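You operate a simulated robot arm through the tools that you are given. There is no shell and no other tool. Be economical: measure what you need, move in short steps, check, and stop when the job is done.

You run a simulated two-armed robot. Do the job below in one go: nothing can be reset, and whatever is moved stays where it is left.

## Task
Store a viewer light setting: about 65 % and tint GREY.
Fine: hold the viewer still for each step; switch on, set, press STORE once, switch off; harm nothing.

It is judged by the outcome, as a careful person would: the job done as asked, and still so three seconds after it is handed in. It fails if anything else is knocked over, pushed out of place, dropped, spilled or broken.

## Robot
Two 7-joint arms with two-finger parallel grippers on one trunk, on a base that drives. Base frame: it is fixed to the floor where the robot stands at the start and does not move with it; the origin is under the middle of the robot, x ahead of it, y to its left, z up; the surface under the hand at the start is at about z = 0.78. Lengths are in m, angles in degrees, forces in N, time in s.
The left shoulder is at the start at [0.07, 0.133, 1.176], the right one opposite. With the tool pointing down near the work surface each hand reaches from about 0.1 to 0.64 m from the robot's upright axis, wherever it stands, measured 20 degrees to its own side. Places, roughly: purple tint knob [0.6, -0.1, 0.9]; red brake slide [0.5, 0.5, 0.8]; red on-off key [0.5, -0.1, 0.9]; teal store key [0.5, -0.1, 0.8]; white level knob [0.6, -0.4, 0.8]; yellow dimmer slide [0.6, 0, 0.9]; yellow mute key [0.5, -0.4, 0.8]; yellow tension knob [0.6, 0.5, 0.8]. Payload 1.57 kg a hand.
The TCP of each hand is the grasp point between the finger pads, 0.03 m short of the fingertips. In the tool frame z runs along the fingers and y along their closing line. The gripper opens to 0.08 m. The fingers are 0.017 m wide and 0.012 m thick; the gripper's body (0.04 by 0.082 m) begins 0.08 m behind the TCP.
Orientation is that of the tool frame in the base frame, as a unit quaternion [w, x, y, z]. With the fingers straight down and closing along the base's y, the tool's x points along the base's -x, its y along +y and its z along -z.

## Interface
- The arms move only by the tool arm_command. It takes "left_targets", "right_targets" or both (then of equal length, played together; a hand with none holds still); each is a list of rows, each an object (a shift or turn left out is 0, a gripper value left out holds the last) with "linear": the shift along the base's x, y, z in units of 20 mm (1.0 is 20 mm), a list of three; "angular": the turn, a rotation vector about the base's x, y, z in units of 5 degrees (1.0 is 5 degrees), a list of three. In form: [{"linear": [x, y, z], "angular": [rx, ry, rz]}, ...]. A call has 1 to 8 rows; each row shifts and turns the commanded pose from where the row before left it. "left_grip" and "right_grip" are, for a hand that has rows, the opening, from 0 (shut) to 1 (fully open), set as the call begins (left out, the last holds). A call with a number of a shift or a turn outside -1 to 1 is refused whole. Each row takes 0.2 s and may step no farther than 0.05 m and 8.6 degrees from the row before; otherwise, or with a gripper value out of range, the whole call is refused. A pose out of reach is approached as far as the arm can. The call stops where the force on the tool passes 40 N (or 10 N more than at its start, if that is more) or the arm is blocked; 0.2 s more then pass. The fingers move at their own pace (about 0.153 m/s each) and stop on an object; they squeeze with about 41 N. The grip force told is the motor's: it shows also when the fingers shut on nothing. Time passes only in rows, and 0.2 s behind the last, so rows that do not move let the fingers close. The reply holds the time, the measured pose of the TCP, the force on the tool along the base axes, the opening and the grip force, in the units named above and with some noise, with the torque about the TCP (base axes, N m) and any sound that the robot's microphone picked up.
- Cameras (640 x 400 px; columns grow to the right, rows downward): "scene" is now at [0.1417, -0.0167, 1.4083]; the picture's right is [-0.21, -0.98, 0.00], its down [-0.57, 0.12, -0.81] and it looks along [0.80, -0.17, -0.58] (base axes); focal length 250 px, centre (320, 200). "left" rides on the left gripper at [0.072, 0.007, -0.122] in its tool frame; the picture's right is [-0.09, 1.00, 0.00], its down [-0.84, -0.08, -0.54] and it looks along [-0.54, -0.05, 0.84] (tool axes); focal length 238 px, centre (320, 200). "right" rides on the right gripper at [0.072, -0.007, -0.122] in its tool frame; the picture's right is [0.09, 1.00, 0.00], its down [-0.84, 0.08, -0.54] and it looks along [-0.54, 0.05, 0.84] (tool axes); focal length 238 px, centre (320, 200). There is no depth. A picture from a camera that has moved, and an enlarged one, comes with that camera's place and axes in the base frame and with its lens. The place of the scene camera against the robot may be out by one fixed shift of up to 0.012 m in any direction.
- camera(camera): a new picture of that camera. No time passes.
- raise_lower(by): slides the trunk up (or, below 0, down) by that many m; the arms and the scene camera ride with it, the base frame stays. It gives what a move gives, with no picture.
- steer(legs): drives the robot by 1 to 6 legs, each [ahead, left, turn to the left] in m, m and degrees, along the robot's own axes; the way and the turn of a leg run together, so that a leg with both is an arc; at most 1.5 m and 180 degrees a leg. The arms and the cameras ride along, it lands a little off, and it stops where it bumps. It gives what a move gives.
- aim_head(pan, tilt): turns the head with the scene camera to pan (to the left, within 86 degrees either way) and tilt (down, from -29 to 69), counted from straight ahead of the robot. It gives what a move gives.
- enlarge(camera, box): a new picture of the part [left, top, right, bottom] of that camera's present view, enlarged. No time passes.
- job_done(): hands the job in; it is judged then, once.

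Work in short steps. Places have to be worked out from the pictures, the camera data and where the tool is seen: move nearer, look again, correct. Check each grasp and each placing, and mend what went wrong. You have 120 turns and 92 pictures in all, those below and enlarged ones among them. Open the grippers and draw the arms clear of the work before you hand the job in, unless the task says otherwise; then end with one line.

The tools are called by a JSON object that holds its "api" and its "payload". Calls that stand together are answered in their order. arm_command: Moves the arms, as the interface text tells. Its arguments: {"type":"object","properties":{"left_targets":{"type":"array"},"left_grip":{"type":"number"},"right_targets":{"type":"array"},"right_grip":{"type":"number"}},"required":[]} The other tools are called the same way: raise_lower (by) slides the trunk up or down; steer (legs) drives the base; aim_head (pan, tilt) turns the head that bears the scene camera; camera (camera) takes a picture; enlarge (camera, box) takes an enlarged picture of a part of a camera's view; job_done () hands the job in.

At the start:

```text
t: 0.0
left_position: [0.4651, 0.1603, 1.263]
left_tcp_rot: [0.0, -0.001, 1.0, 0.001]
left_force: [0.1, -0.8, 0.0]
left_moment: [0.03, 0.0, 0.03]
left_opening: 0.08
left_grasp_force: 0.0
right_position: [0.4356, -0.2914, 1.2059]
right_tcp_rot: [0.0, 0.0, 1.0, 0.0]
right_force: [-0.9, -0.4, 0.4]
right_moment: [-0.02, -0.01, 0.0]
right_opening: 0.0798
right_grasp_force: 0.0
trunk travel left (down, up): [-0.75, 0.19]
robot x, y, heading: [-0.0013, -0.0005, 0.1]
head pan, tilt: [-12.2, 35.5]
```

scene: 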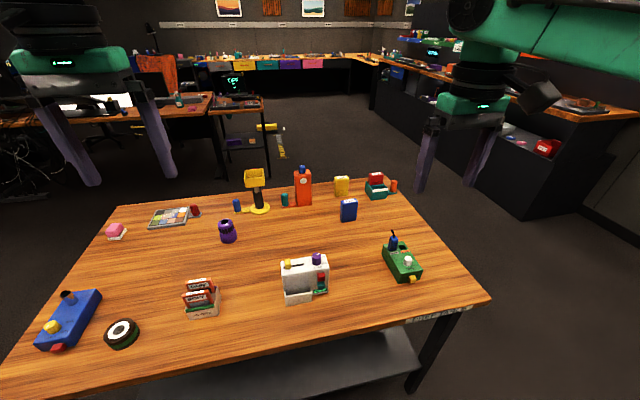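
right: 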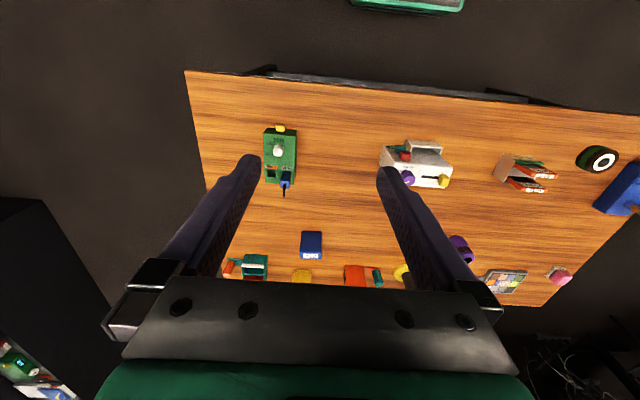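
left: 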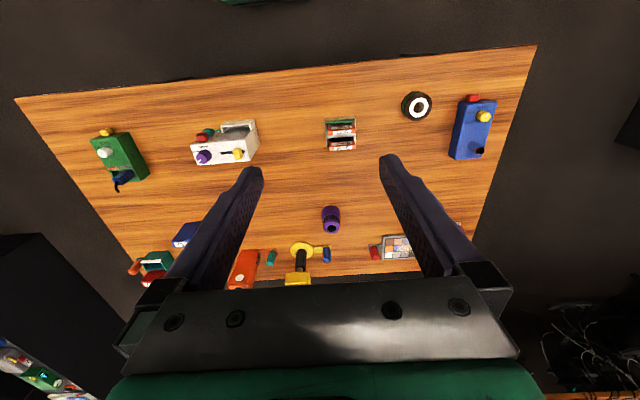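

The viewer is the white box in front. I enlarge the view of it to read its controls.

{"api": "enlarge", "payload": {"camera": "scene", "box": [265, 240, 345, 315]}}

{"api": "enlarge", "payload": {"camera": "right", "box": [370, 130, 460, 195]}}

{"api": "enlarge", "payload": {"camera": "left", "box": [180, 110, 270, 175]}}

```text
5.33 times, centred on (305, 278) of scene
camera zoom: at [0.1417, -0.0167, 1.4083], right [-0.21, -0.98, 0.0], down [-0.57, 0.12, -0.81], along [0.8, -0.17, -0.58], focal length 1335 px, centre (400, -213)
```

zoom: 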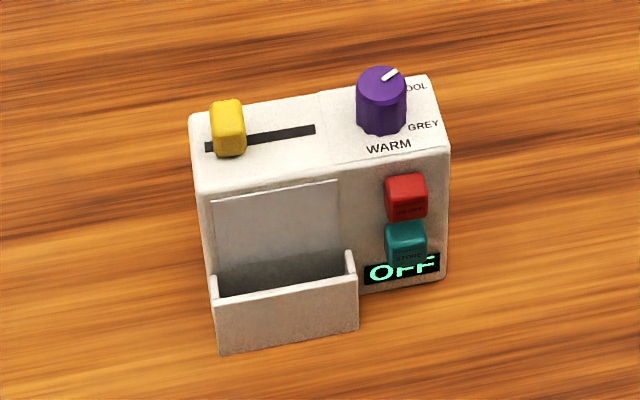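

```text
6.15 times, centred on (415, 162) of right
camera zoom: at [0.3638, -0.2981, 1.3276], right [-0.09, 1.0, 0.0], down [0.84, 0.08, 0.54], along [0.54, 0.05, -0.84], focal length 1467 px, centre (-265, 431)
```

zoom: 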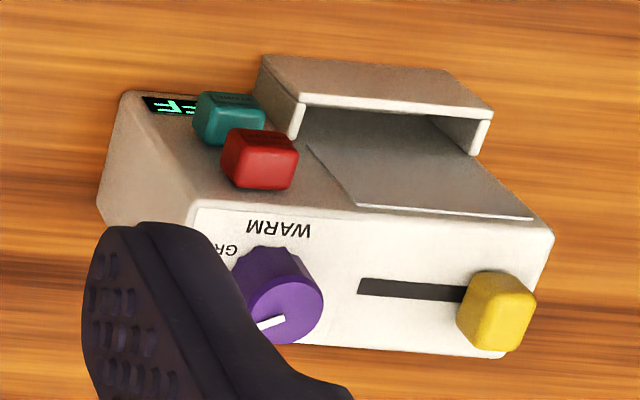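

```text
6.15 times, centred on (225, 142) of left
camera zoom: at [0.3944, 0.167, 1.3846], right [0.09, 1.0, 0.0], down [0.84, -0.08, 0.54], along [0.54, -0.05, -0.84], focal length 1467 px, centre (905, 554)
```

zoom: 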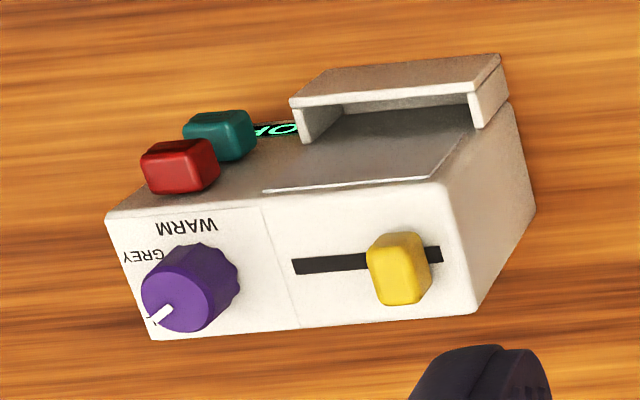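

The viewer's box spans about x 0.554–0.604, y −0.13 to −0.006, with its top at about z 0.887. The left hand will hold its left end from the side. I start by yawing the left hand and tilting the right hand forward for the key presses.

{"api": "arm_command", "payload": {"left_targets": [{"angular": [0, 0, 1]}, {"angular": [0, 0, 1]}, {"angular": [0, 0, 1]}, {"angular": [0, 0, 1]}, {"angular": [0, 0, 1]}, {"angular": [0, 0, 1]}, {"angular": [0, 0, 1]}, {"angular": [0, 0, 1]}], "right_targets": [{"angular": [0, -1, 0]}, {"angular": [0, -1, 0]}, {"angular": [0, -1, 0]}, {"angular": [0, -1, 0]}, {"angular": [0, -1, 0]}, {"angular": [0, -1, 0]}, {"angular": [0, -1, 0]}, {"angular": [0, -1, 0]}], "right_grip": 0}}

{"api": "arm_command", "payload": {"left_targets": [{"angular": [0, 0, 1]}, {"angular": [0, 0, 1]}, {"angular": [0, 0, 1]}, {"angular": [0, 0, 1]}, {"angular": [0, 0, 1]}, {"angular": [0, 0, 1]}, {"angular": [0, 0, 1]}, {"angular": [0, 0, 1]}]}}

{"api": "arm_command", "payload": {"left_targets": [{"angular": [0, 0, 1]}, {"angular": [0, 0, 1]}, {"angular": [-1, 0, 0]}, {"angular": [-1, 0, 0]}, {"angular": [-1, 0, 0]}, {"angular": [-1, 0, 0]}, {"angular": [-1, 0, 0]}, {"angular": [-1, 0, 0]}]}}

```text
t: 1.8
left_position: [0.4655, 0.1586, 1.2625]
left_tcp_rot: [-0.001, -0.344, 0.939, 0.0]
left_force: [-0.3, 0.5, 0.3]
left_moment: [-0.01, 0.04, 0.0]
left_opening: 0.08
left_grasp_force: 0.1
right_position: [0.4348, -0.2925, 1.2053]
right_tcp_rot: [0.342, 0.001, 0.94, 0.001]
right_force: [0.1, 0.0, 0.0]
right_moment: [0.04, 0.0, 0.04]
right_opening: 0.0
right_grasp_force: 21.3
trunk travel left (down, up): [-0.75, 0.19]
robot x, y, heading: [-0.0015, -0.0003, -0.1]
head pan, tilt: [-12.2, 35.5]
```

```text
t: 3.6
left_position: [0.4635, 0.1583, 1.2636]
left_tcp_rot: [0.0, -0.644, 0.765, 0.0]
left_force: [0.9, -1.0, 0.5]
left_moment: [0.0, 0.01, 0.02]
left_opening: 0.0799
left_grasp_force: 0.0
right_position: [0.4353, -0.2928, 1.2055]
right_tcp_rot: [0.342, 0.0, 0.94, 0.001]
right_force: [1.1, 0.1, 0.3]
right_moment: [0.0, -0.01, -0.02]
right_opening: 0.0002
right_grasp_force: 21.2
trunk travel left (down, up): [-0.75, 0.19]
robot x, y, heading: [-0.0003, -0.0031, 0.0]
head pan, tilt: [-12.2, 35.5]
```

```text
t: 5.4
left_position: [0.4635, 0.1622, 1.2647]
left_tcp_rot: [0.184, 0.683, -0.682, 0.184]
left_force: [-0.9, 0.0, -0.3]
left_moment: [0.01, 0.04, 0.0]
left_opening: 0.0803
left_grasp_force: 0.2
right_position: [0.4362, -0.2923, 1.2058]
right_tcp_rot: [0.342, 0.0, 0.94, 0.0]
right_force: [0.2, 0.7, 0.2]
right_moment: [-0.02, -0.01, 0.0]
right_opening: 0.0
right_grasp_force: 21.2
trunk travel left (down, up): [-0.75, 0.19]
robot x, y, heading: [0.002, 0.0028, 0.0]
head pan, tilt: [-12.2, 35.5]
```

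Readings follow the commands. I finish the left tilt to 60° while moving down to a standoff left of the viewer.

{"api": "arm_command", "payload": {"left_targets": [{"linear": [0.6, 0, -0.8], "angular": [-1, 0, 0]}, {"linear": [0.6, 0, -0.8], "angular": [-1, 0, 0]}, {"linear": [0.6, 0, -0.8], "angular": [-1, 0, 0]}, {"linear": [0.6, 0, -0.8], "angular": [-1, 0, 0]}, {"linear": [0.6, 0, -0.8], "angular": [-1, 0, 0]}, {"linear": [0.6, 0, -0.8], "angular": [-1, 0, 0]}, {"linear": [0.6, 0, -0.9]}, {"linear": [0.6, 0, -0.9]}]}}

{"api": "arm_command", "payload": {"left_targets": [{"linear": [0.5, 0, -1]}, {"linear": [0.45, 0, -1]}, {"linear": [0, -0.5, -1]}, {"linear": [0, -0.5, -1]}, {"linear": [0, -0.5, -1]}, {"linear": [0, -0.5, -1]}, {"linear": [0, -0.5, -1]}, {}]}}

{"api": "camera", "payload": {"camera": "left"}}

{"api": "camera", "payload": {"camera": "scene"}}

```text
t: 7.2
left_position: [0.5637, 0.1602, 1.1299]
left_tcp_rot: [0.354, 0.613, -0.612, 0.353]
left_force: [-0.2, -0.3, 0.1]
left_moment: [-0.01, -0.01, -0.01]
left_opening: 0.0802
left_grasp_force: 0.1
right_position: [0.4363, -0.2931, 1.205]
right_tcp_rot: [0.341, 0.0, 0.94, 0.001]
right_force: [-0.4, -0.2, 0.5]
right_moment: [-0.04, 0.01, -0.01]
right_opening: 0.0002
right_grasp_force: 21.3
trunk travel left (down, up): [-0.75, 0.19]
robot x, y, heading: [0.0019, 0.0017, -0.2]
head pan, tilt: [-12.2, 35.5]
```

```text
t: 9.0
left_position: [0.5806, 0.1091, 0.9912]
left_tcp_rot: [0.354, 0.613, -0.611, 0.354]
left_force: [-0.8, -0.5, -0.1]
left_moment: [0.02, -0.01, 0.04]
left_opening: 0.08
left_grasp_force: 0.0
right_position: [0.4354, -0.2936, 1.2061]
right_tcp_rot: [0.342, 0.0, 0.94, 0.0]
right_force: [0.8, 0.3, 0.3]
right_moment: [0.02, 0.03, 0.01]
right_opening: 0.0
right_grasp_force: 21.0
trunk travel left (down, up): [-0.75, 0.19]
robot x, y, heading: [-0.0026, 0.0012, 0.3]
head pan, tilt: [-12.2, 35.5]
```

```text
85 pictures are left
camera left: at [0.5748, 0.1792, 1.1125], right [-1.0, 0.04, -0.08], down [0.08, 0.89, -0.45], along [0.05, -0.46, -0.89], focal length 238 px, centre (320, 200)
```

left: 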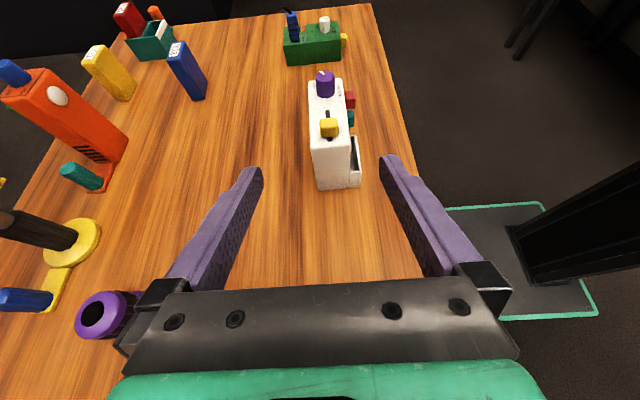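

```text
84 pictures are left
camera scene: at [0.1415, -0.0165, 1.4083], right [-0.21, -0.98, 0.0], down [-0.57, 0.12, -0.81], along [0.8, -0.17, -0.58], focal length 250 px, centre (320, 200)
```

scene: 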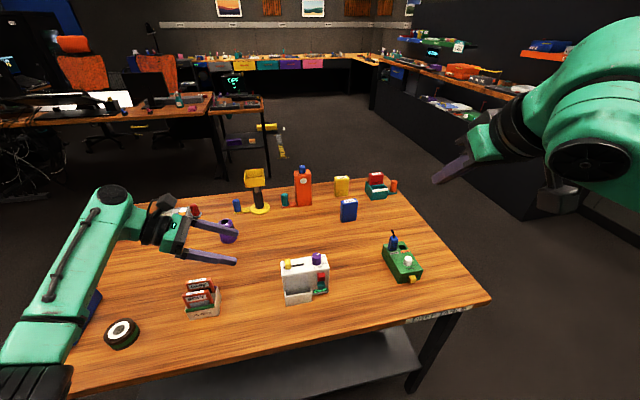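

The hand is aligned with the viewer's length. I enlarge the left view to fix the viewer's place against the hand.

{"api": "enlarge", "payload": {"camera": "left", "box": [270, 60, 400, 200]}}

```text
2.86 times, centred on (335, 130) of left
camera zoom: at [0.5748, 0.1792, 1.1125], right [-1.0, 0.04, -0.08], down [0.08, 0.89, -0.45], along [0.05, -0.46, -0.89], focal length 681 px, centre (277, 400)
```

zoom: 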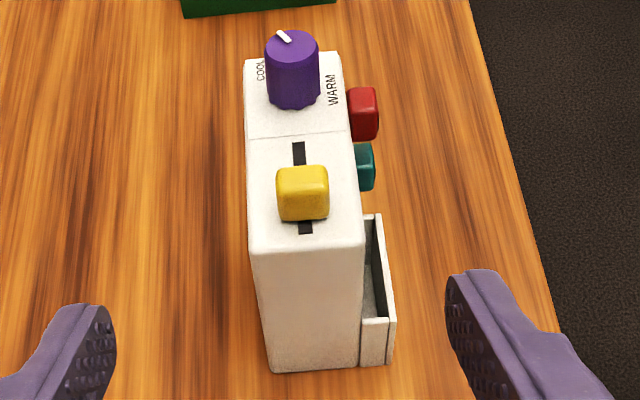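

The left camera puts the box at about x 0.548–0.596, so its centre is x ≈ 0.572, with the left face at y ≈ −0.008. I line up and advance along the finger axis with the gripper open.

{"api": "arm_command", "payload": {"left_targets": [{"linear": [-0.15, -0.6, -0.9]}, {"linear": [-0.15, -0.6, -0.9]}, {"linear": [-0.1, -0.5, -0.9]}, {"linear": [0, 0, -0.95]}, {"linear": [0, -0.87, -0.5]}, {"linear": [0, -0.87, -0.5]}, {}]}}

{"api": "camera", "payload": {"camera": "left"}}

{"api": "enlarge", "payload": {"camera": "scene", "box": [240, 220, 360, 320]}}

```text
t: 10.6
left_position: [0.5717, 0.039, 0.897]
left_tcp_rot: [0.354, 0.613, -0.612, 0.354]
left_force: [-0.5, 0.1, -1.5]
left_moment: [-0.01, 0.02, 0.01]
left_opening: 0.0802
left_grasp_force: 0.0
right_position: [0.435, -0.2915, 1.2063]
right_tcp_rot: [0.341, -0.001, 0.94, 0.0]
right_force: [0.8, 0.1, 0.3]
right_moment: [-0.01, 0.0, 0.0]
right_opening: 0.0001
right_grasp_force: 21.5
trunk travel left (down, up): [-0.75, 0.19]
robot x, y, heading: [0.0052, -0.0011, 0.0]
head pan, tilt: [-12.2, 35.5]
```

```text
82 pictures are left
camera left: at [0.5658, 0.1095, 1.0196], right [-1.0, 0.04, -0.08], down [0.08, 0.89, -0.45], along [0.05, -0.46, -0.89], focal length 238 px, centre (320, 200)
```

left: 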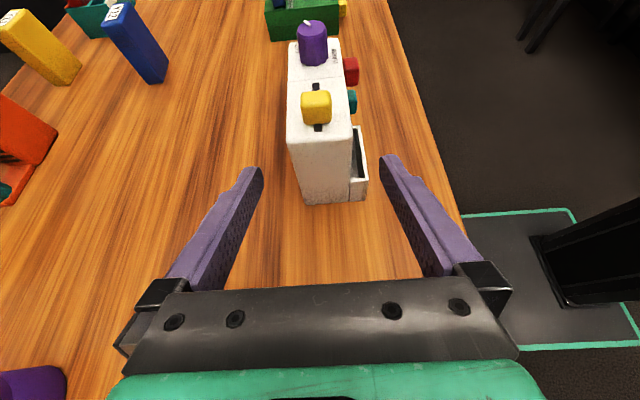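

```text
4.00 times, centred on (300, 270) of scene
camera zoom: at [0.1416, -0.0161, 1.4083], right [-0.21, -0.98, 0.0], down [-0.57, 0.12, -0.81], along [0.8, -0.17, -0.58], focal length 1001 px, centre (400, -80)
```

zoom: 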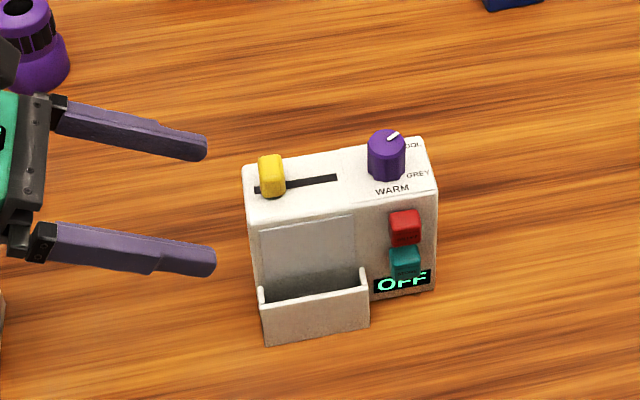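

The box is centred between the fingers at x ≈ 0.571. I advance 0.058 m along the finger axis and check before closing.

{"api": "arm_command", "payload": {"left_targets": [{"linear": [0, -0.85, -0.49]}, {"linear": [0, -0.85, -0.49]}, {"linear": [0, -0.85, -0.49]}, {}]}}

{"api": "camera", "payload": {"camera": "left"}}

{"api": "enlarge", "payload": {"camera": "scene", "box": [240, 220, 360, 320]}}

```text
t: 11.6
left_position: [0.5694, -0.0094, 0.8684]
left_tcp_rot: [-0.354, -0.612, 0.613, -0.353]
left_force: [0.1, 0.3, -0.7]
left_moment: [-0.01, 0.02, 0.02]
left_opening: 0.0802
left_grasp_force: 0.0
right_position: [0.4353, -0.2923, 1.2061]
right_tcp_rot: [0.343, 0.0, 0.939, 0.001]
right_force: [0.0, -0.5, 0.1]
right_moment: [0.01, 0.01, 0.03]
right_opening: 0.0001
right_grasp_force: 21.0
trunk travel left (down, up): [-0.75, 0.19]
robot x, y, heading: [-0.0014, -0.0003, 0.2]
head pan, tilt: [-12.2, 35.5]
```

```text
80 pictures are left
camera left: at [0.5651, 0.0613, 0.9906], right [-1.0, 0.05, -0.08], down [0.08, 0.89, -0.45], along [0.05, -0.46, -0.89], focal length 238 px, centre (320, 200)
```

left: 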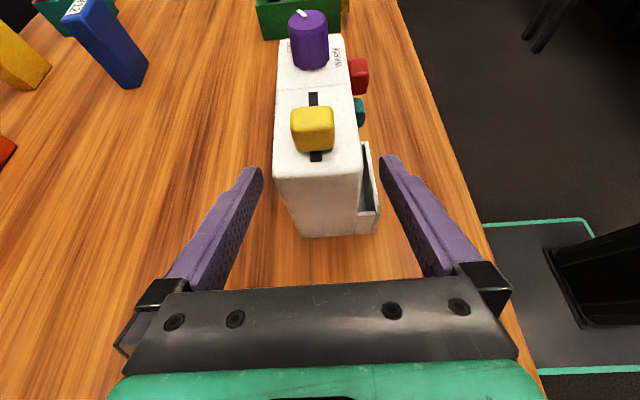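

```text
4.00 times, centred on (300, 270) of scene
camera zoom: at [0.1416, -0.0165, 1.4083], right [-0.21, -0.98, 0.0], down [-0.57, 0.12, -0.81], along [0.8, -0.17, -0.58], focal length 1001 px, centre (400, -80)
```

zoom: 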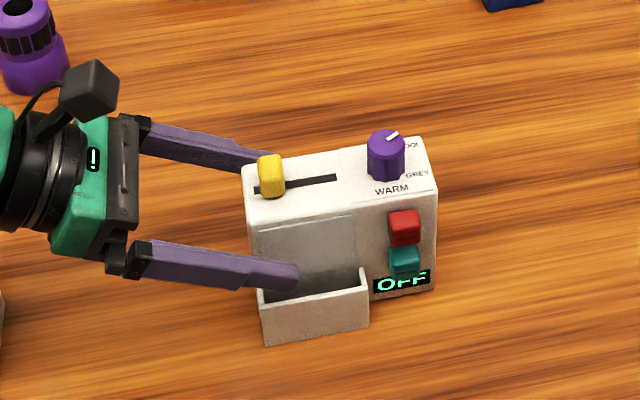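

Both fingers straddle the box below its top edge and clear the tray. I shift 2 mm in +x to centre, then close.

{"api": "arm_command", "payload": {"left_targets": [{"linear": [0.1, 0, 0]}, {}]}}

{"api": "arm_command", "payload": {"left_targets": [{}, {}, {}], "left_grip": 0.0}}

{"api": "camera", "payload": {"camera": "left"}}

{"api": "enlarge", "payload": {"camera": "scene", "box": [240, 220, 360, 320]}}

```text
t: 12.2
left_position: [0.5731, -0.0097, 0.8681]
left_tcp_rot: [0.353, 0.614, -0.611, 0.354]
left_force: [0.2, -0.1, 0.4]
left_moment: [0.02, 0.05, 0.03]
left_opening: 0.0798
left_grasp_force: 0.3
right_position: [0.4352, -0.293, 1.2054]
right_tcp_rot: [0.342, 0.0, 0.94, 0.0]
right_force: [-0.1, 0.4, 0.1]
right_moment: [0.01, 0.0, 0.01]
right_opening: 0.0
right_grasp_force: 21.4
trunk travel left (down, up): [-0.75, 0.19]
robot x, y, heading: [0.0028, -0.0001, 0.4]
head pan, tilt: [-12.2, 35.5]
```

```text
t: 13.0
left_position: [0.5717, -0.0091, 0.8674]
left_tcp_rot: [0.354, 0.613, -0.612, 0.353]
left_force: [0.0, 1.2, 0.5]
left_moment: [0.11, 0.07, -0.06]
left_opening: 0.0496
left_grasp_force: 41.1
right_position: [0.4358, -0.293, 1.2055]
right_tcp_rot: [0.342, 0.001, 0.94, -0.001]
right_force: [0.1, -0.1, -0.2]
right_moment: [0.01, 0.03, -0.01]
right_opening: 0.0
right_grasp_force: 21.2
trunk travel left (down, up): [-0.75, 0.19]
robot x, y, heading: [0.0009, -0.0008, -0.0]
head pan, tilt: [-12.2, 35.5]
```

```text
78 pictures are left
camera left: at [0.5675, 0.0605, 0.9914], right [-1.0, 0.04, -0.08], down [0.08, 0.89, -0.45], along [0.05, -0.46, -0.89], focal length 238 px, centre (320, 200)
```

left: 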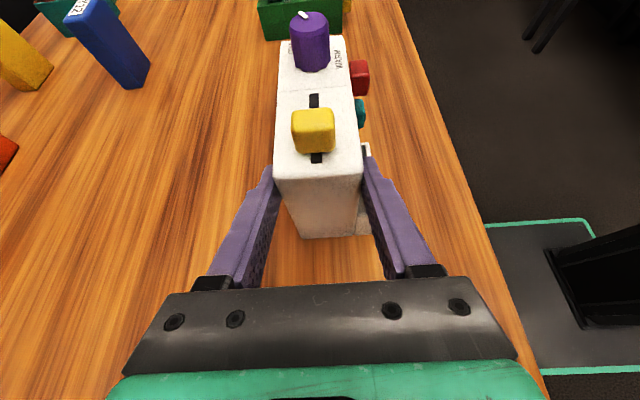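

```text
4.00 times, centred on (300, 270) of scene
camera zoom: at [0.1415, -0.0166, 1.4083], right [-0.21, -0.98, 0.0], down [-0.57, 0.12, -0.81], along [0.8, -0.17, -0.58], focal length 1001 px, centre (400, -80)
```

zoom: 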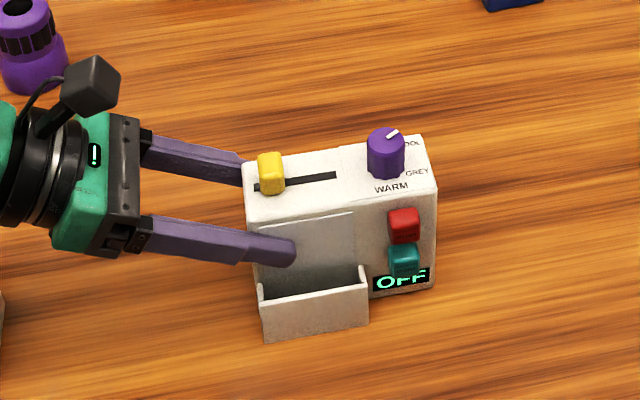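

The grip is firm: 0.0496 m opening, 41 N, and the box has not visibly moved. Now I bring the right hand, shut and tilted 60° forward, to a standoff in front of the red on-off key at about [0.535, −0.107, 0.865].

{"api": "arm_command", "payload": {"right_targets": [{"linear": [0, 0.5, -1], "angular": [0, -1, 0]}, {"linear": [0, 0.5, -1], "angular": [0, -1, 0]}, {"linear": [0, 0.5, -1], "angular": [0, -1, 0]}, {"linear": [0, 0.5, -1], "angular": [0, -1, 0]}, {"linear": [0, 0.6, -1]}, {"linear": [0, 0.6, -1]}, {"linear": [0, 0.6, -1]}, {"linear": [0, 0.6, -1]}]}}

{"api": "arm_command", "payload": {"right_targets": [{"linear": [0, 0.6, -1]}, {"linear": [0, 0.6, -1]}, {"linear": [0, 0.6, -1]}, {"linear": [0, 0.6, -1]}, {"linear": [0.3, 0.6, -1]}, {"linear": [0.3, 0.6, -1]}, {"linear": [0.3, 0.6, -1]}, {"linear": [0, 0.6, -1]}]}}

{"api": "camera", "payload": {"camera": "right"}}

{"api": "enlarge", "payload": {"camera": "scene", "box": [240, 220, 400, 320]}}

```text
t: 14.6
left_position: [0.5719, -0.0094, 0.869]
left_tcp_rot: [0.354, 0.613, -0.611, 0.354]
left_force: [0.0, -0.6, 0.4]
left_moment: [0.09, 0.05, 0.03]
left_opening: 0.0499
left_grasp_force: 41.2
right_position: [0.4647, -0.2611, 1.1671]
right_tcp_rot: [0.57, -0.004, 0.818, -0.076]
right_force: [0.3, 1.0, -0.5]
right_moment: [-0.02, 0.01, -0.01]
right_opening: 0.0003
right_grasp_force: 21.2
right hand out of reach, approached as far as the arm can: row 2, 3, 7
trunk travel left (down, up): [-0.75, 0.19]
robot x, y, heading: [-0.0009, 0.0021, 0.0]
head pan, tilt: [-12.2, 35.5]
stopped in row 7 (right hand): the arm was blocked; the commanded pose is now the measured one
```

```text
t: 15.1
left_position: [0.5722, -0.0103, 0.8686]
left_tcp_rot: [0.354, 0.613, -0.612, 0.353]
left_force: [-0.1, 0.4, 2.0]
left_moment: [0.17, 0.14, -0.05]
left_opening: 0.0496
left_grasp_force: 41.2
right_position: [0.4655, -0.2689, 1.2128]
right_tcp_rot: [0.631, -0.007, 0.762, -0.147]
right_force: [-0.3, 0.4, -0.3]
right_moment: [0.0, 0.01, 0.02]
right_opening: 0.0
right_grasp_force: 20.8
right hand out of reach, approached as far as the arm can: row 2
trunk travel left (down, up): [-0.75, 0.19]
robot x, y, heading: [-0.0026, -0.0016, -0.1]
head pan, tilt: [-12.2, 35.5]
stopped in row 2 (right hand): the arm was blocked; the commanded pose is now the measured one
```

```text
76 pictures are left
camera right: at [0.3312, -0.2619, 1.1644], right [0.16, 0.93, -0.32], down [-0.34, 0.35, 0.87], along [0.93, -0.03, 0.37], focal length 238 px, centre (320, 200)
```

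right: 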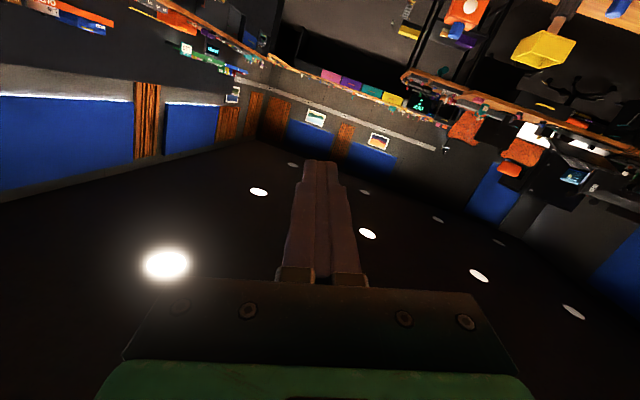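

```text
4.00 times, centred on (320, 270) of scene
camera zoom: at [0.1416, -0.016, 1.4083], right [-0.21, -0.98, 0.0], down [-0.57, 0.12, -0.81], along [0.8, -0.17, -0.58], focal length 1001 px, centre (320, -80)
```

zoom: 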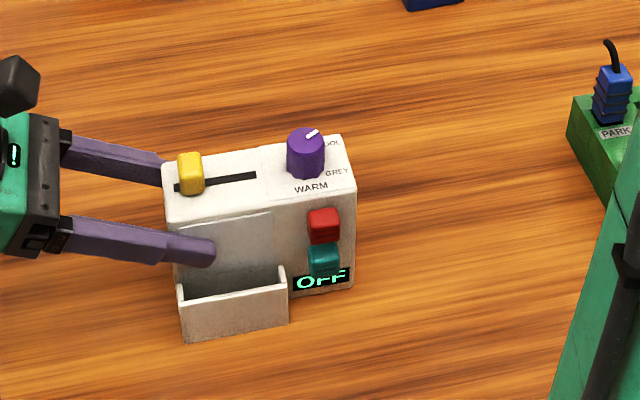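

The wrist hit a joint limit beyond 40° tilt and nothing else was touched. I turn back to the 40° pose that worked, since it is enough for pressing both keys, and then check the reading.

{"api": "arm_command", "payload": {"right_targets": [{"linear": [-0.2, 0, 0], "angular": [0.41, 0.975, 0.1275]}, {"linear": [-0.2, 0, 0], "angular": [0.41, 0.975, 0.1275]}, {"linear": [-0.2, 0, 0], "angular": [0.41, 0.975, 0.1275]}, {"linear": [-0.2, 0, 0], "angular": [0.41, 0.975, 0.1275]}, {"linear": [-0.2, 0, 0], "angular": [0.41, 0.975, 0.1275]}, {"linear": [-0.2, 0, 0], "angular": [0.41, 0.975, 0.1275]}, {"linear": [-0.2, 0, 0], "angular": [0.41, 0.975, 0.1275]}, {"linear": [-0.2, 0, 0], "angular": [0.41, 0.975, 0.1275]}]}}

```text
t: 16.9
left_position: [0.5729, -0.0092, 0.8694]
left_tcp_rot: [-0.354, -0.612, 0.612, -0.353]
left_force: [0.6, -1.3, 0.2]
left_moment: [0.06, 0.04, 0.01]
left_opening: 0.0495
left_grasp_force: 41.0
right_position: [0.5218, -0.291, 1.1581]
right_tcp_rot: [0.34, 0.002, 0.94, 0.003]
right_force: [0.6, 0.1, 0.0]
right_moment: [-0.02, 0.01, 0.01]
right_opening: 0.0002
right_grasp_force: 21.7
right hand out of reach, approached as far as the arm can: row 4, 5, 6, 7, 8
trunk travel left (down, up): [-0.75, 0.19]
robot x, y, heading: [-0.0045, -0.0016, -0.0]
head pan, tilt: [-12.2, 35.5]
```

The hand's orientation is back at 40°, but its position lags. I send a few still rows, then small moves down, to see whether it follows.

{"api": "arm_command", "payload": {"right_targets": [{"angular": [0, 1, 0]}, {"angular": [0, 1, 0]}, {"angular": [0, 1, 0]}, {"angular": [0, 1, 0]}, {}]}}

```text
t: 18.1
left_position: [0.5712, -0.0098, 0.8678]
left_tcp_rot: [0.353, 0.613, -0.612, 0.353]
left_force: [-0.7, 0.6, 1.0]
left_moment: [0.09, 0.13, -0.07]
left_opening: 0.0497
left_grasp_force: 40.5
right_position: [0.5268, -0.2969, 1.1594]
right_tcp_rot: [0.172, 0.001, 0.985, 0.002]
right_force: [-0.9, 0.9, 0.0]
right_moment: [0.02, 0.0, -0.07]
right_opening: 0.0
right_grasp_force: 21.0
right hand out of reach, approached as far as the arm can: row 1
trunk travel left (down, up): [-0.75, 0.19]
robot x, y, heading: [0.0022, 0.0032, 0.2]
head pan, tilt: [-12.2, 35.5]
```

The hand is following again at 20° tilt. I move it down and back, watching that it tracks.

{"api": "arm_command", "payload": {"right_targets": [{"linear": [-0.6, 0.5, -1]}, {"linear": [-0.6, 0.5, -1]}, {"linear": [-0.6, 0.5, -1]}, {"linear": [-0.6, 0.5, -1]}, {"linear": [-0.6, 0.5, -1]}]}}

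{"api": "camera", "payload": {"camera": "scene"}}

```text
t: 19.3
left_position: [0.5727, -0.0099, 0.868]
left_tcp_rot: [0.354, 0.612, -0.612, 0.354]
left_force: [-1.3, 0.9, -0.1]
left_moment: [-0.04, 0.14, -0.05]
left_opening: 0.0498
left_grasp_force: 41.0
right_position: [0.5172, -0.2858, 1.0512]
right_tcp_rot: [0.173, 0.002, 0.985, 0.002]
right_force: [0.0, -0.1, 0.1]
right_moment: [0.0, -0.02, 0.01]
right_opening: 0.0
right_grasp_force: 21.0
right hand out of reach, approached as far as the arm can: row 1, 2, 3, 4, 5
trunk travel left (down, up): [-0.75, 0.19]
robot x, y, heading: [0.0012, 0.002, -0.2]
head pan, tilt: [-12.2, 35.5]
```

```text
74 pictures are left
camera scene: at [0.1414, -0.0166, 1.4083], right [-0.21, -0.98, 0.0], down [-0.57, 0.12, -0.81], along [0.8, -0.17, -0.58], focal length 250 px, centre (320, 200)
```

scene: 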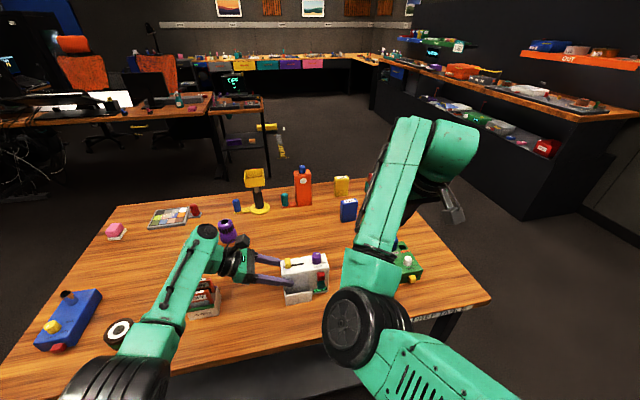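

The right arm has folded into an elbow-low posture, which is not useful and is close to the table. I raise the hand back up with the tool returning to straight down to unfold it.

{"api": "arm_command", "payload": {"right_targets": [{"linear": [0, 0, 1], "angular": [0, 1, 0]}, {"linear": [0, 0, 1], "angular": [0, 1, 0]}, {"linear": [0, 0, 1], "angular": [0, 1, 0]}, {"linear": [0, 0, 1], "angular": [0, 1, 0]}, {"linear": [0, 0, 1]}, {"linear": [0, 0, 1]}, {"linear": [0, 0, 1]}, {"linear": [0, 0, 1]}]}}

{"api": "camera", "payload": {"camera": "scene"}}

```text
t: 21.1
left_position: [0.5713, -0.0102, 0.8691]
left_tcp_rot: [0.354, 0.613, -0.612, 0.354]
left_force: [0.5, 0.0, -0.2]
left_moment: [-0.14, -0.01, 0.01]
left_opening: 0.0498
left_grasp_force: 40.8
right_position: [0.5239, -0.2897, 1.2103]
right_tcp_rot: [-0.001, 0.002, 1.0, 0.003]
right_force: [-0.1, 0.3, 1.0]
right_moment: [0.02, -0.01, 0.0]
right_opening: 0.0
right_grasp_force: 21.4
right hand out of reach, approached as far as the arm can: row 1
trunk travel left (down, up): [-0.75, 0.19]
robot x, y, heading: [-0.0019, -0.0016, 0.1]
head pan, tilt: [-12.2, 35.5]
```

```text
73 pictures are left
camera scene: at [0.1412, -0.017, 1.4082], right [-0.21, -0.98, 0.0], down [-0.57, 0.12, -0.81], along [0.8, -0.17, -0.58], focal length 250 px, centre (320, 200)
```

scene: 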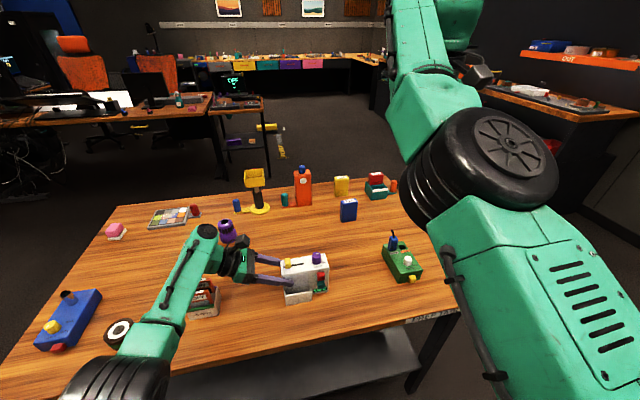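

The arm follows again with the tool down. I yaw the right hand the mirror way of the left (−z), and draw it out to the right, so that the camera ends on top and the elbow swings out.

{"api": "arm_command", "payload": {"right_targets": [{"linear": [0, -0.5, 0], "angular": [0, 0, -1]}, {"linear": [0, -0.5, 0], "angular": [0, 0, -1]}, {"linear": [0, -0.5, 0], "angular": [0, 0, -1]}, {"linear": [0, -0.5, 0], "angular": [0, 0, -1]}, {"linear": [0, -0.5, 0], "angular": [0, 0, -1]}, {"linear": [0, -0.5, 0], "angular": [0, 0, -1]}, {"linear": [0, -0.5, 0], "angular": [0, 0, -1]}, {"linear": [0, -0.5, 0], "angular": [0, 0, -1]}]}}

{"api": "arm_command", "payload": {"right_targets": [{"angular": [0, 0, -1]}, {"angular": [0, 0, -1]}, {"angular": [0, 0, -1]}, {"angular": [0, 0, -1]}, {"angular": [0, 0, -1]}, {"angular": [0, 0, -1]}, {"angular": [0, 0, -1]}, {"angular": [0, 0, -1]}]}}

{"api": "camera", "payload": {"camera": "scene"}}

```text
t: 22.9
left_position: [0.573, -0.0104, 0.8684]
left_tcp_rot: [0.354, 0.613, -0.611, 0.354]
left_force: [-1.3, -0.8, 0.1]
left_moment: [-0.17, 0.01, -0.04]
left_opening: 0.0495
left_grasp_force: 41.2
right_position: [0.52, -0.3667, 1.2063]
right_tcp_rot: [-0.003, 0.334, 0.943, 0.002]
right_force: [0.1, 0.3, 0.2]
right_moment: [0.01, -0.01, -0.01]
right_opening: 0.0
right_grasp_force: 21.6
right hand out of reach, approached as far as the arm can: row 8
trunk travel left (down, up): [-0.75, 0.19]
robot x, y, heading: [-0.0002, 0.0018, -0.1]
head pan, tilt: [-12.2, 35.5]
```

```text
t: 24.7
left_position: [0.5731, -0.0094, 0.8689]
left_tcp_rot: [0.353, 0.614, -0.612, 0.354]
left_force: [-0.4, 0.5, 0.2]
left_moment: [0.06, -0.03, -0.02]
left_opening: 0.0496
left_grasp_force: 41.1
right_position: [0.521, -0.3674, 1.2066]
right_tcp_rot: [0.001, 0.645, 0.764, 0.003]
right_force: [0.4, 0.4, 0.3]
right_moment: [-0.03, -0.01, 0.0]
right_opening: 0.0
right_grasp_force: 21.6
trunk travel left (down, up): [-0.75, 0.19]
robot x, y, heading: [0.0004, 0.0024, 0.0]
head pan, tilt: [-12.2, 35.5]
```

```text
72 pictures are left
camera scene: at [0.1416, -0.0167, 1.4083], right [-0.21, -0.98, 0.0], down [-0.57, 0.12, -0.81], along [0.8, -0.17, -0.58], focal length 250 px, centre (320, 200)
```

scene: 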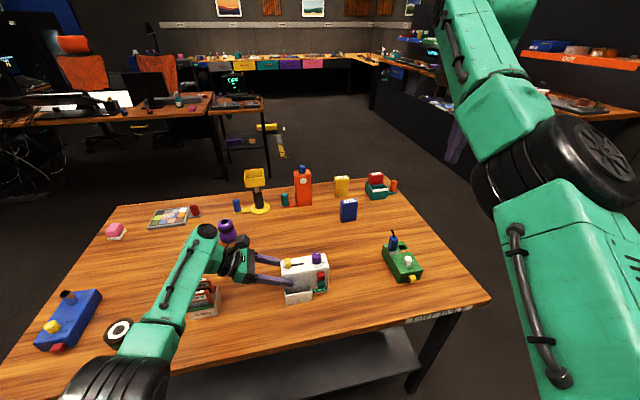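

The yaw works and the elbow moved outward. I finish the yaw and tilt the fingers toward +y.

{"api": "arm_command", "payload": {"right_targets": [{"angular": [0, 0, -1]}, {"angular": [0, 0, -1]}, {"angular": [1, 0, 0]}, {"angular": [1, 0, 0]}, {"angular": [1, 0, 0]}, {"angular": [1, 0, 0]}, {"angular": [1, 0, 0]}, {"angular": [1, 0, 0]}]}}

{"api": "arm_command", "payload": {"right_targets": [{"angular": [1, 0, 0]}, {"angular": [1, 0, 0]}, {"angular": [1, 0, 0]}, {"angular": [1, 0, 0]}, {"angular": [0, 0, -1]}, {"angular": [0, 0, -1]}, {"angular": [0, 0, -1]}, {"angular": [0, 0, -1]}]}}

{"api": "camera", "payload": {"camera": "scene"}}

```text
t: 26.5
left_position: [0.572, -0.01, 0.8687]
left_tcp_rot: [0.354, 0.613, -0.612, 0.354]
left_force: [-0.3, 0.6, -1.0]
left_moment: [-0.14, -0.02, 0.02]
left_opening: 0.0496
left_grasp_force: 41.2
right_position: [0.4923, -0.3603, 1.1748]
right_tcp_rot: [-0.183, 0.684, 0.681, 0.185]
right_force: [0.6, 0.0, -0.2]
right_moment: [0.03, 0.01, 0.0]
right_opening: 0.0002
right_grasp_force: 21.7
right hand out of reach, approached as far as the arm can: row 3, 4, 5, 7, 8
trunk travel left (down, up): [-0.75, 0.19]
robot x, y, heading: [-0.0037, -0.0002, 0.1]
head pan, tilt: [-12.2, 35.5]
```

```text
t: 28.3
left_position: [0.5725, -0.0097, 0.8696]
left_tcp_rot: [0.354, 0.613, -0.612, 0.354]
left_force: [0.2, 0.5, 0.2]
left_moment: [0.16, 0.04, 0.01]
left_opening: 0.0494
left_grasp_force: 41.4
right_position: [0.4674, -0.3351, 1.1529]
right_tcp_rot: [-0.241, 0.744, 0.517, 0.348]
right_force: [-0.4, -0.3, 0.1]
right_moment: [-0.01, 0.03, -0.01]
right_opening: 0.0
right_grasp_force: 21.6
right hand out of reach, approached as far as the arm can: row 1, 2, 3, 4
trunk travel left (down, up): [-0.75, 0.19]
robot x, y, heading: [0.0019, -0.0009, 0.1]
head pan, tilt: [-12.2, 35.5]
```

```text
71 pictures are left
camera scene: at [0.1415, -0.0164, 1.4083], right [-0.21, -0.98, 0.0], down [-0.57, 0.12, -0.81], along [0.8, -0.17, -0.58], focal length 250 px, centre (320, 200)
```

scene: 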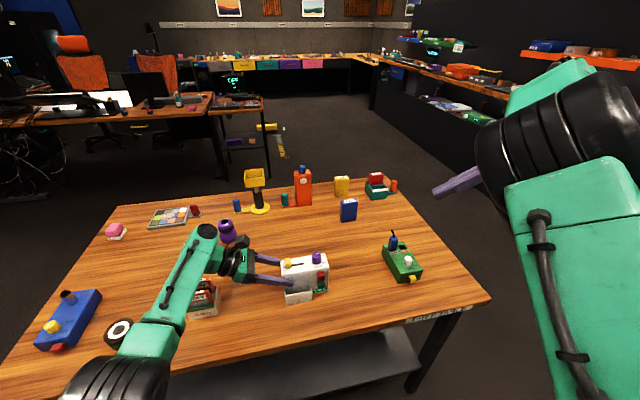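

The posture is fine now and the elbow is well clear. I continue turning the fingers toward +x while descending.

{"api": "arm_command", "payload": {"right_targets": [{"linear": [-0.2, 0.2, -0.8], "angular": [0, 0, -1]}, {"linear": [-0.2, 0.2, -0.8], "angular": [0, 0, -1]}, {"linear": [-0.2, 0.2, -0.8], "angular": [0, 0, -1]}, {"linear": [-0.2, 0.2, -0.8], "angular": [0, 0, -1]}, {"linear": [-0.2, 0.2, -0.8], "angular": [0, 0, -1]}, {"linear": [-0.2, 0.2, -0.8], "angular": [0, 0, -1]}, {"linear": [-0.2, 0.2, -0.8], "angular": [0, 0, -1]}, {"linear": [-0.2, 0.2, -0.8], "angular": [0, 0, -1]}]}}

{"api": "camera", "payload": {"camera": "scene"}}

```text
t: 30.1
left_position: [0.5717, -0.0091, 0.8683]
left_tcp_rot: [0.354, 0.613, -0.612, 0.353]
left_force: [-0.6, 0.6, 0.5]
left_moment: [0.03, 0.02, 0.01]
left_opening: 0.0496
left_grasp_force: 41.7
right_position: [0.4347, -0.3035, 1.0237]
right_tcp_rot: [-0.108, 0.876, 0.23, 0.41]
right_force: [1.2, 0.5, -0.6]
right_moment: [0.02, -0.02, 0.0]
right_opening: 0.0003
right_grasp_force: 21.1
trunk travel left (down, up): [-0.75, 0.19]
robot x, y, heading: [-0.0012, -0.0044, -0.1]
head pan, tilt: [-12.2, 35.5]
```

```text
70 pictures are left
camera scene: at [0.1413, -0.0165, 1.4083], right [-0.21, -0.98, 0.0], down [-0.57, 0.12, -0.81], along [0.8, -0.17, -0.58], focal length 250 px, centre (320, 200)
```

scene: 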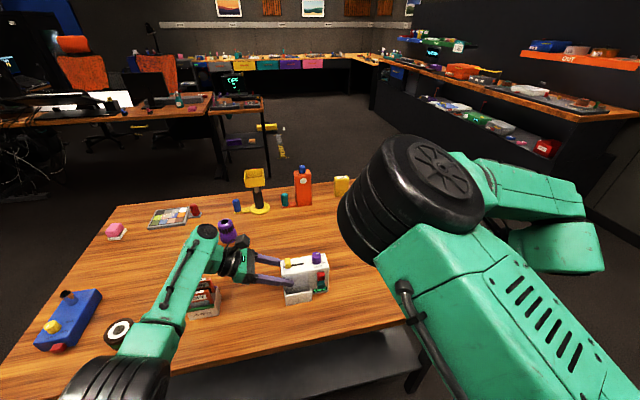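

The hand points forward-left-down with its camera on top. I turn 20° more toward +x and move toward the standoff, then look through the right camera.

{"api": "arm_command", "payload": {"right_targets": [{"linear": [0, 0.8, -0.4], "angular": [0, 0, -1]}, {"linear": [0, 0.8, -0.4], "angular": [0, 0, -1]}, {"linear": [0, 0.8, -0.4], "angular": [0, 0, -1]}, {"linear": [0, 0.8, -0.4], "angular": [0, 0, -1]}, {"linear": [0, 0.8, -0.4]}, {"linear": [0, 0.8, -0.4]}]}}

{"api": "camera", "payload": {"camera": "scene"}}

{"api": "camera", "payload": {"camera": "right"}}

```text
t: 31.5
left_position: [0.5723, -0.01, 0.8692]
left_tcp_rot: [-0.354, -0.612, 0.612, -0.353]
left_force: [0.4, -0.5, 0.1]
left_moment: [0.08, -0.02, 0.0]
left_opening: 0.0495
left_grasp_force: 41.5
right_position: [0.4316, -0.2391, 0.9733]
right_tcp_rot: [-0.047, 0.901, 0.061, 0.427]
right_force: [0.0, 0.6, 0.5]
right_moment: [0.05, 0.0, 0.01]
right_opening: 0.0
right_grasp_force: 22.0
right hand out of reach, approached as far as the arm can: row 5, 6
trunk travel left (down, up): [-0.75, 0.19]
robot x, y, heading: [-0.001, -0.0017, 0.2]
head pan, tilt: [-12.2, 35.5]
```

```text
69 pictures are left
camera scene: at [0.1417, -0.0168, 1.4083], right [-0.21, -0.98, 0.0], down [-0.57, 0.12, -0.81], along [0.8, -0.17, -0.58], focal length 250 px, centre (320, 200)
```

scene: 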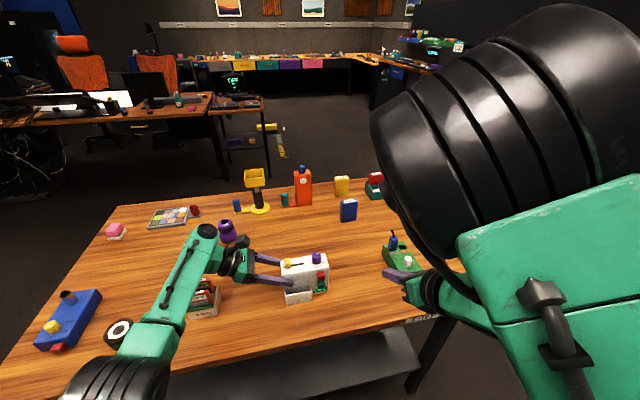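

```text
68 pictures are left
camera right: at [0.3815, -0.2431, 1.1065], right [0.21, -0.98, 0.04], down [-0.93, -0.21, -0.31], along [0.31, 0.03, -0.95], focal length 238 px, centre (320, 200)
```

right: 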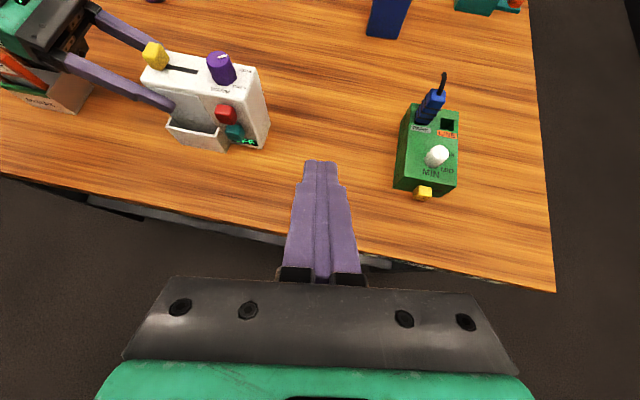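

The right camera now views the viewer well: red key at about [0.537, −0.107, 0.869], teal at z ≈ 0.837. I move on to a standoff about 3 cm in front of the red key.

{"api": "arm_command", "payload": {"right_targets": [{"linear": [0.3, 0.7, -0.3], "angular": [0, 0, 1]}, {"linear": [0.3, 0.7, -0.3], "angular": [0, 0, 1]}, {"linear": [0.3, 0.7, -0.3]}, {"linear": [0.2, 0.7, -0.3]}, {"linear": [0.2, 0.7, -0.3]}]}}

{"api": "camera", "payload": {"camera": "right"}}

```text
t: 32.7
left_position: [0.5724, -0.01, 0.869]
left_tcp_rot: [-0.354, -0.612, 0.613, -0.353]
left_force: [-0.4, -0.5, 0.5]
left_moment: [0.02, -0.04, -0.08]
left_opening: 0.0496
left_grasp_force: 41.1
right_position: [0.4546, -0.2143, 0.9355]
right_tcp_rot: [-0.073, 0.893, 0.153, 0.418]
right_force: [-0.2, 0.0, -0.4]
right_moment: [0.0, -0.02, 0.03]
right_opening: 0.0002
right_grasp_force: 21.3
right hand out of reach, approached as far as the arm can: row 2, 3, 4, 5
trunk travel left (down, up): [-0.75, 0.19]
robot x, y, heading: [0.0026, -0.0001, -0.0]
head pan, tilt: [-12.2, 35.5]
```

```text
67 pictures are left
camera right: at [0.4079, -0.2235, 1.0691], right [0.39, -0.92, 0.07], down [-0.87, -0.39, -0.3], along [0.3, 0.06, -0.95], focal length 238 px, centre (320, 200)
```

right: 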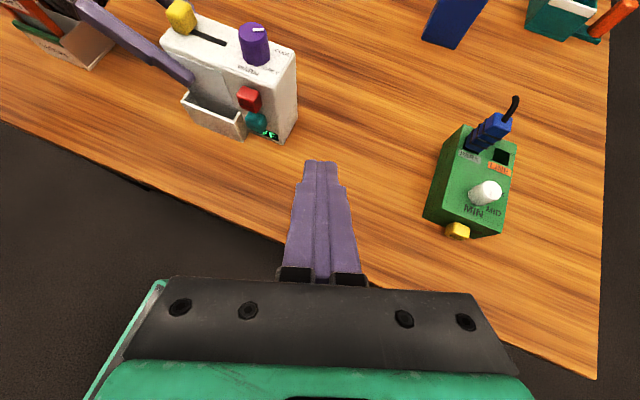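

The wrist limit stops leftward travel at this yaw. I yaw back toward +y while moving left; the flank of the fingertip can press the key in +x just as well.

{"api": "arm_command", "payload": {"right_targets": [{"linear": [0, 0, 0], "angular": [0, 0, 1]}, {"linear": [0, 0, 0], "angular": [0, 0, 1]}, {"linear": [0, 0, 0], "angular": [0, 0, 1]}, {"linear": [0, 0, 0], "angular": [0, 0, 1]}, {"linear": [0, 0, 0], "angular": [0, 0, 1]}, {"linear": [0, 0, 0], "angular": [0, 0, 1]}]}}

```text
t: 34.1
left_position: [0.572, -0.01, 0.8702]
left_tcp_rot: [0.354, 0.613, -0.612, 0.353]
left_force: [-0.1, 0.5, 0.2]
left_moment: [-0.03, -0.05, -0.03]
left_opening: 0.0496
left_grasp_force: 41.0
right_position: [0.4553, -0.2141, 0.9349]
right_tcp_rot: [-0.178, 0.822, 0.381, 0.384]
right_force: [-0.4, 0.1, -0.6]
right_moment: [0.0, 0.01, 0.02]
right_opening: 0.0
right_grasp_force: 20.8
trunk travel left (down, up): [-0.75, 0.19]
robot x, y, heading: [-0.0005, -0.0013, -0.1]
head pan, tilt: [-12.2, 35.5]
```

The commanded pose now equals the measured one. I step left and slightly down.

{"api": "arm_command", "payload": {"right_targets": [{"linear": [0, 0.7, 0]}, {"linear": [0, 0.7, 0]}, {"linear": [0, 0.7, 0]}, {"linear": [0, 0.7, 0]}]}}

{"api": "camera", "payload": {"camera": "right"}}

{"api": "camera", "payload": {"camera": "scene"}}

```text
t: 35.1
left_position: [0.5715, -0.0094, 0.8686]
left_tcp_rot: [0.353, 0.613, -0.611, 0.354]
left_force: [0.7, 0.4, 1.2]
left_moment: [0.07, -0.02, -0.01]
left_opening: 0.0496
left_grasp_force: 40.7
right_position: [0.4531, -0.1579, 0.9378]
right_tcp_rot: [-0.178, 0.822, 0.381, 0.384]
right_force: [-1.4, 0.4, 0.2]
right_moment: [-0.03, 0.02, -0.02]
right_opening: 0.0001
right_grasp_force: 21.7
trunk travel left (down, up): [-0.75, 0.19]
robot x, y, heading: [0.0023, -0.0001, -0.1]
head pan, tilt: [-12.2, 35.5]
```

```text
66 pictures are left
camera right: at [0.4184, -0.1898, 1.0698], right [0.8, -0.6, 0.07], down [-0.56, -0.78, -0.29], along [0.23, 0.2, -0.95], focal length 238 px, centre (320, 200)
```

right: 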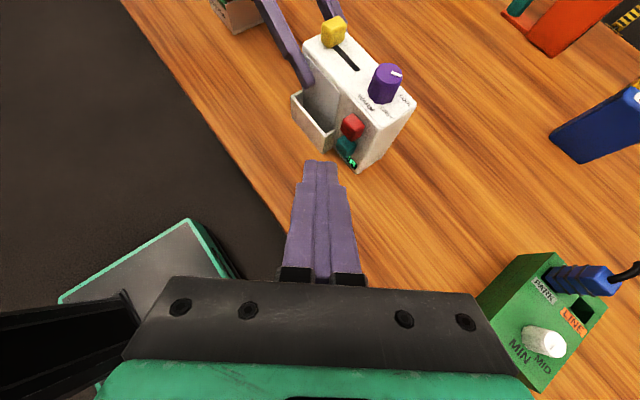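

```text
65 pictures are left
camera scene: at [0.1415, -0.0163, 1.4083], right [-0.21, -0.98, 0.0], down [-0.57, 0.12, -0.81], along [0.8, -0.17, -0.58], focal length 250 px, centre (320, 200)
```

scene: 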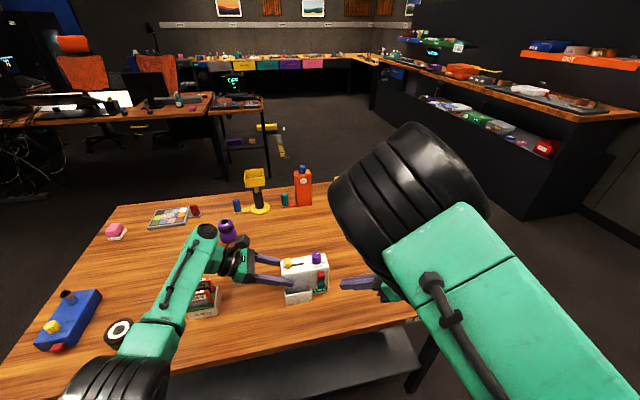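

The key is in front of the fingertips. The leading corner of the tip is about TCP + (0.028, 0.014, −0.013), so I go to TCP ≈ [0.48, −0.121, 0.881], some 25 mm short of the key.

{"api": "arm_command", "payload": {"right_targets": [{"linear": [0.4, 0.45, -0.7]}, {"linear": [0.4, 0.45, -0.7]}, {"linear": [0.4, 0.45, -0.7]}, {"linear": [0.1, 0.45, -0.7]}, {}]}}

{"api": "camera", "payload": {"camera": "right"}}

{"api": "enlarge", "payload": {"camera": "scene", "box": [260, 230, 360, 310]}}

```text
t: 36.3
left_position: [0.5726, -0.01, 0.8697]
left_tcp_rot: [0.354, 0.613, -0.612, 0.354]
left_force: [-0.9, 0.8, 0.0]
left_moment: [-0.01, 0.06, 0.02]
left_opening: 0.0496
left_grasp_force: 40.4
right_position: [0.4853, -0.1337, 0.8775]
right_tcp_rot: [-0.179, 0.822, 0.38, 0.385]
right_force: [-1.2, 0.5, -0.1]
right_moment: [0.0, 0.03, -0.02]
right_opening: 0.0001
right_grasp_force: 21.3
right hand out of reach, approached as far as the arm can: row 3, 4
trunk travel left (down, up): [-0.75, 0.19]
robot x, y, heading: [-0.0018, -0.0026, -0.3]
head pan, tilt: [-12.2, 35.5]
```

```text
64 pictures are left
camera right: at [0.4498, -0.1652, 1.0107], right [0.8, -0.6, 0.07], down [-0.56, -0.78, -0.3], along [0.23, 0.2, -0.95], focal length 238 px, centre (320, 200)
```

right: 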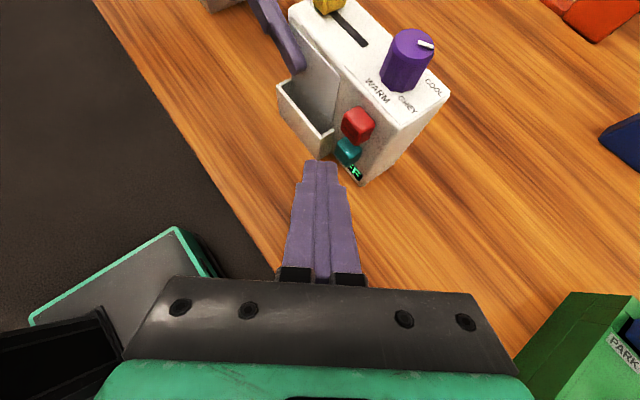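

```text
5.00 times, centred on (310, 270) of scene
camera zoom: at [0.1416, -0.0167, 1.4082], right [-0.21, -0.98, 0.0], down [-0.57, 0.12, -0.81], along [0.8, -0.17, -0.58], focal length 1252 px, centre (370, -150)
```

zoom: 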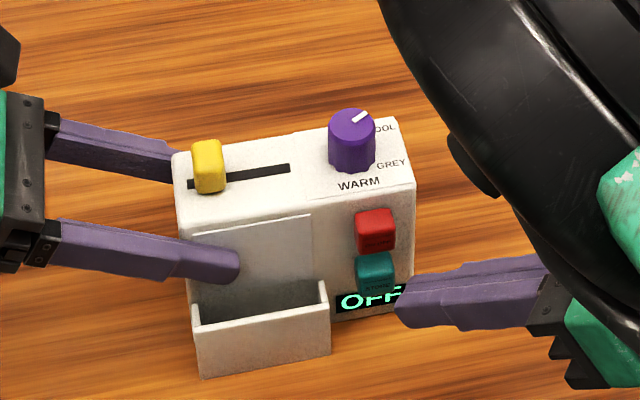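

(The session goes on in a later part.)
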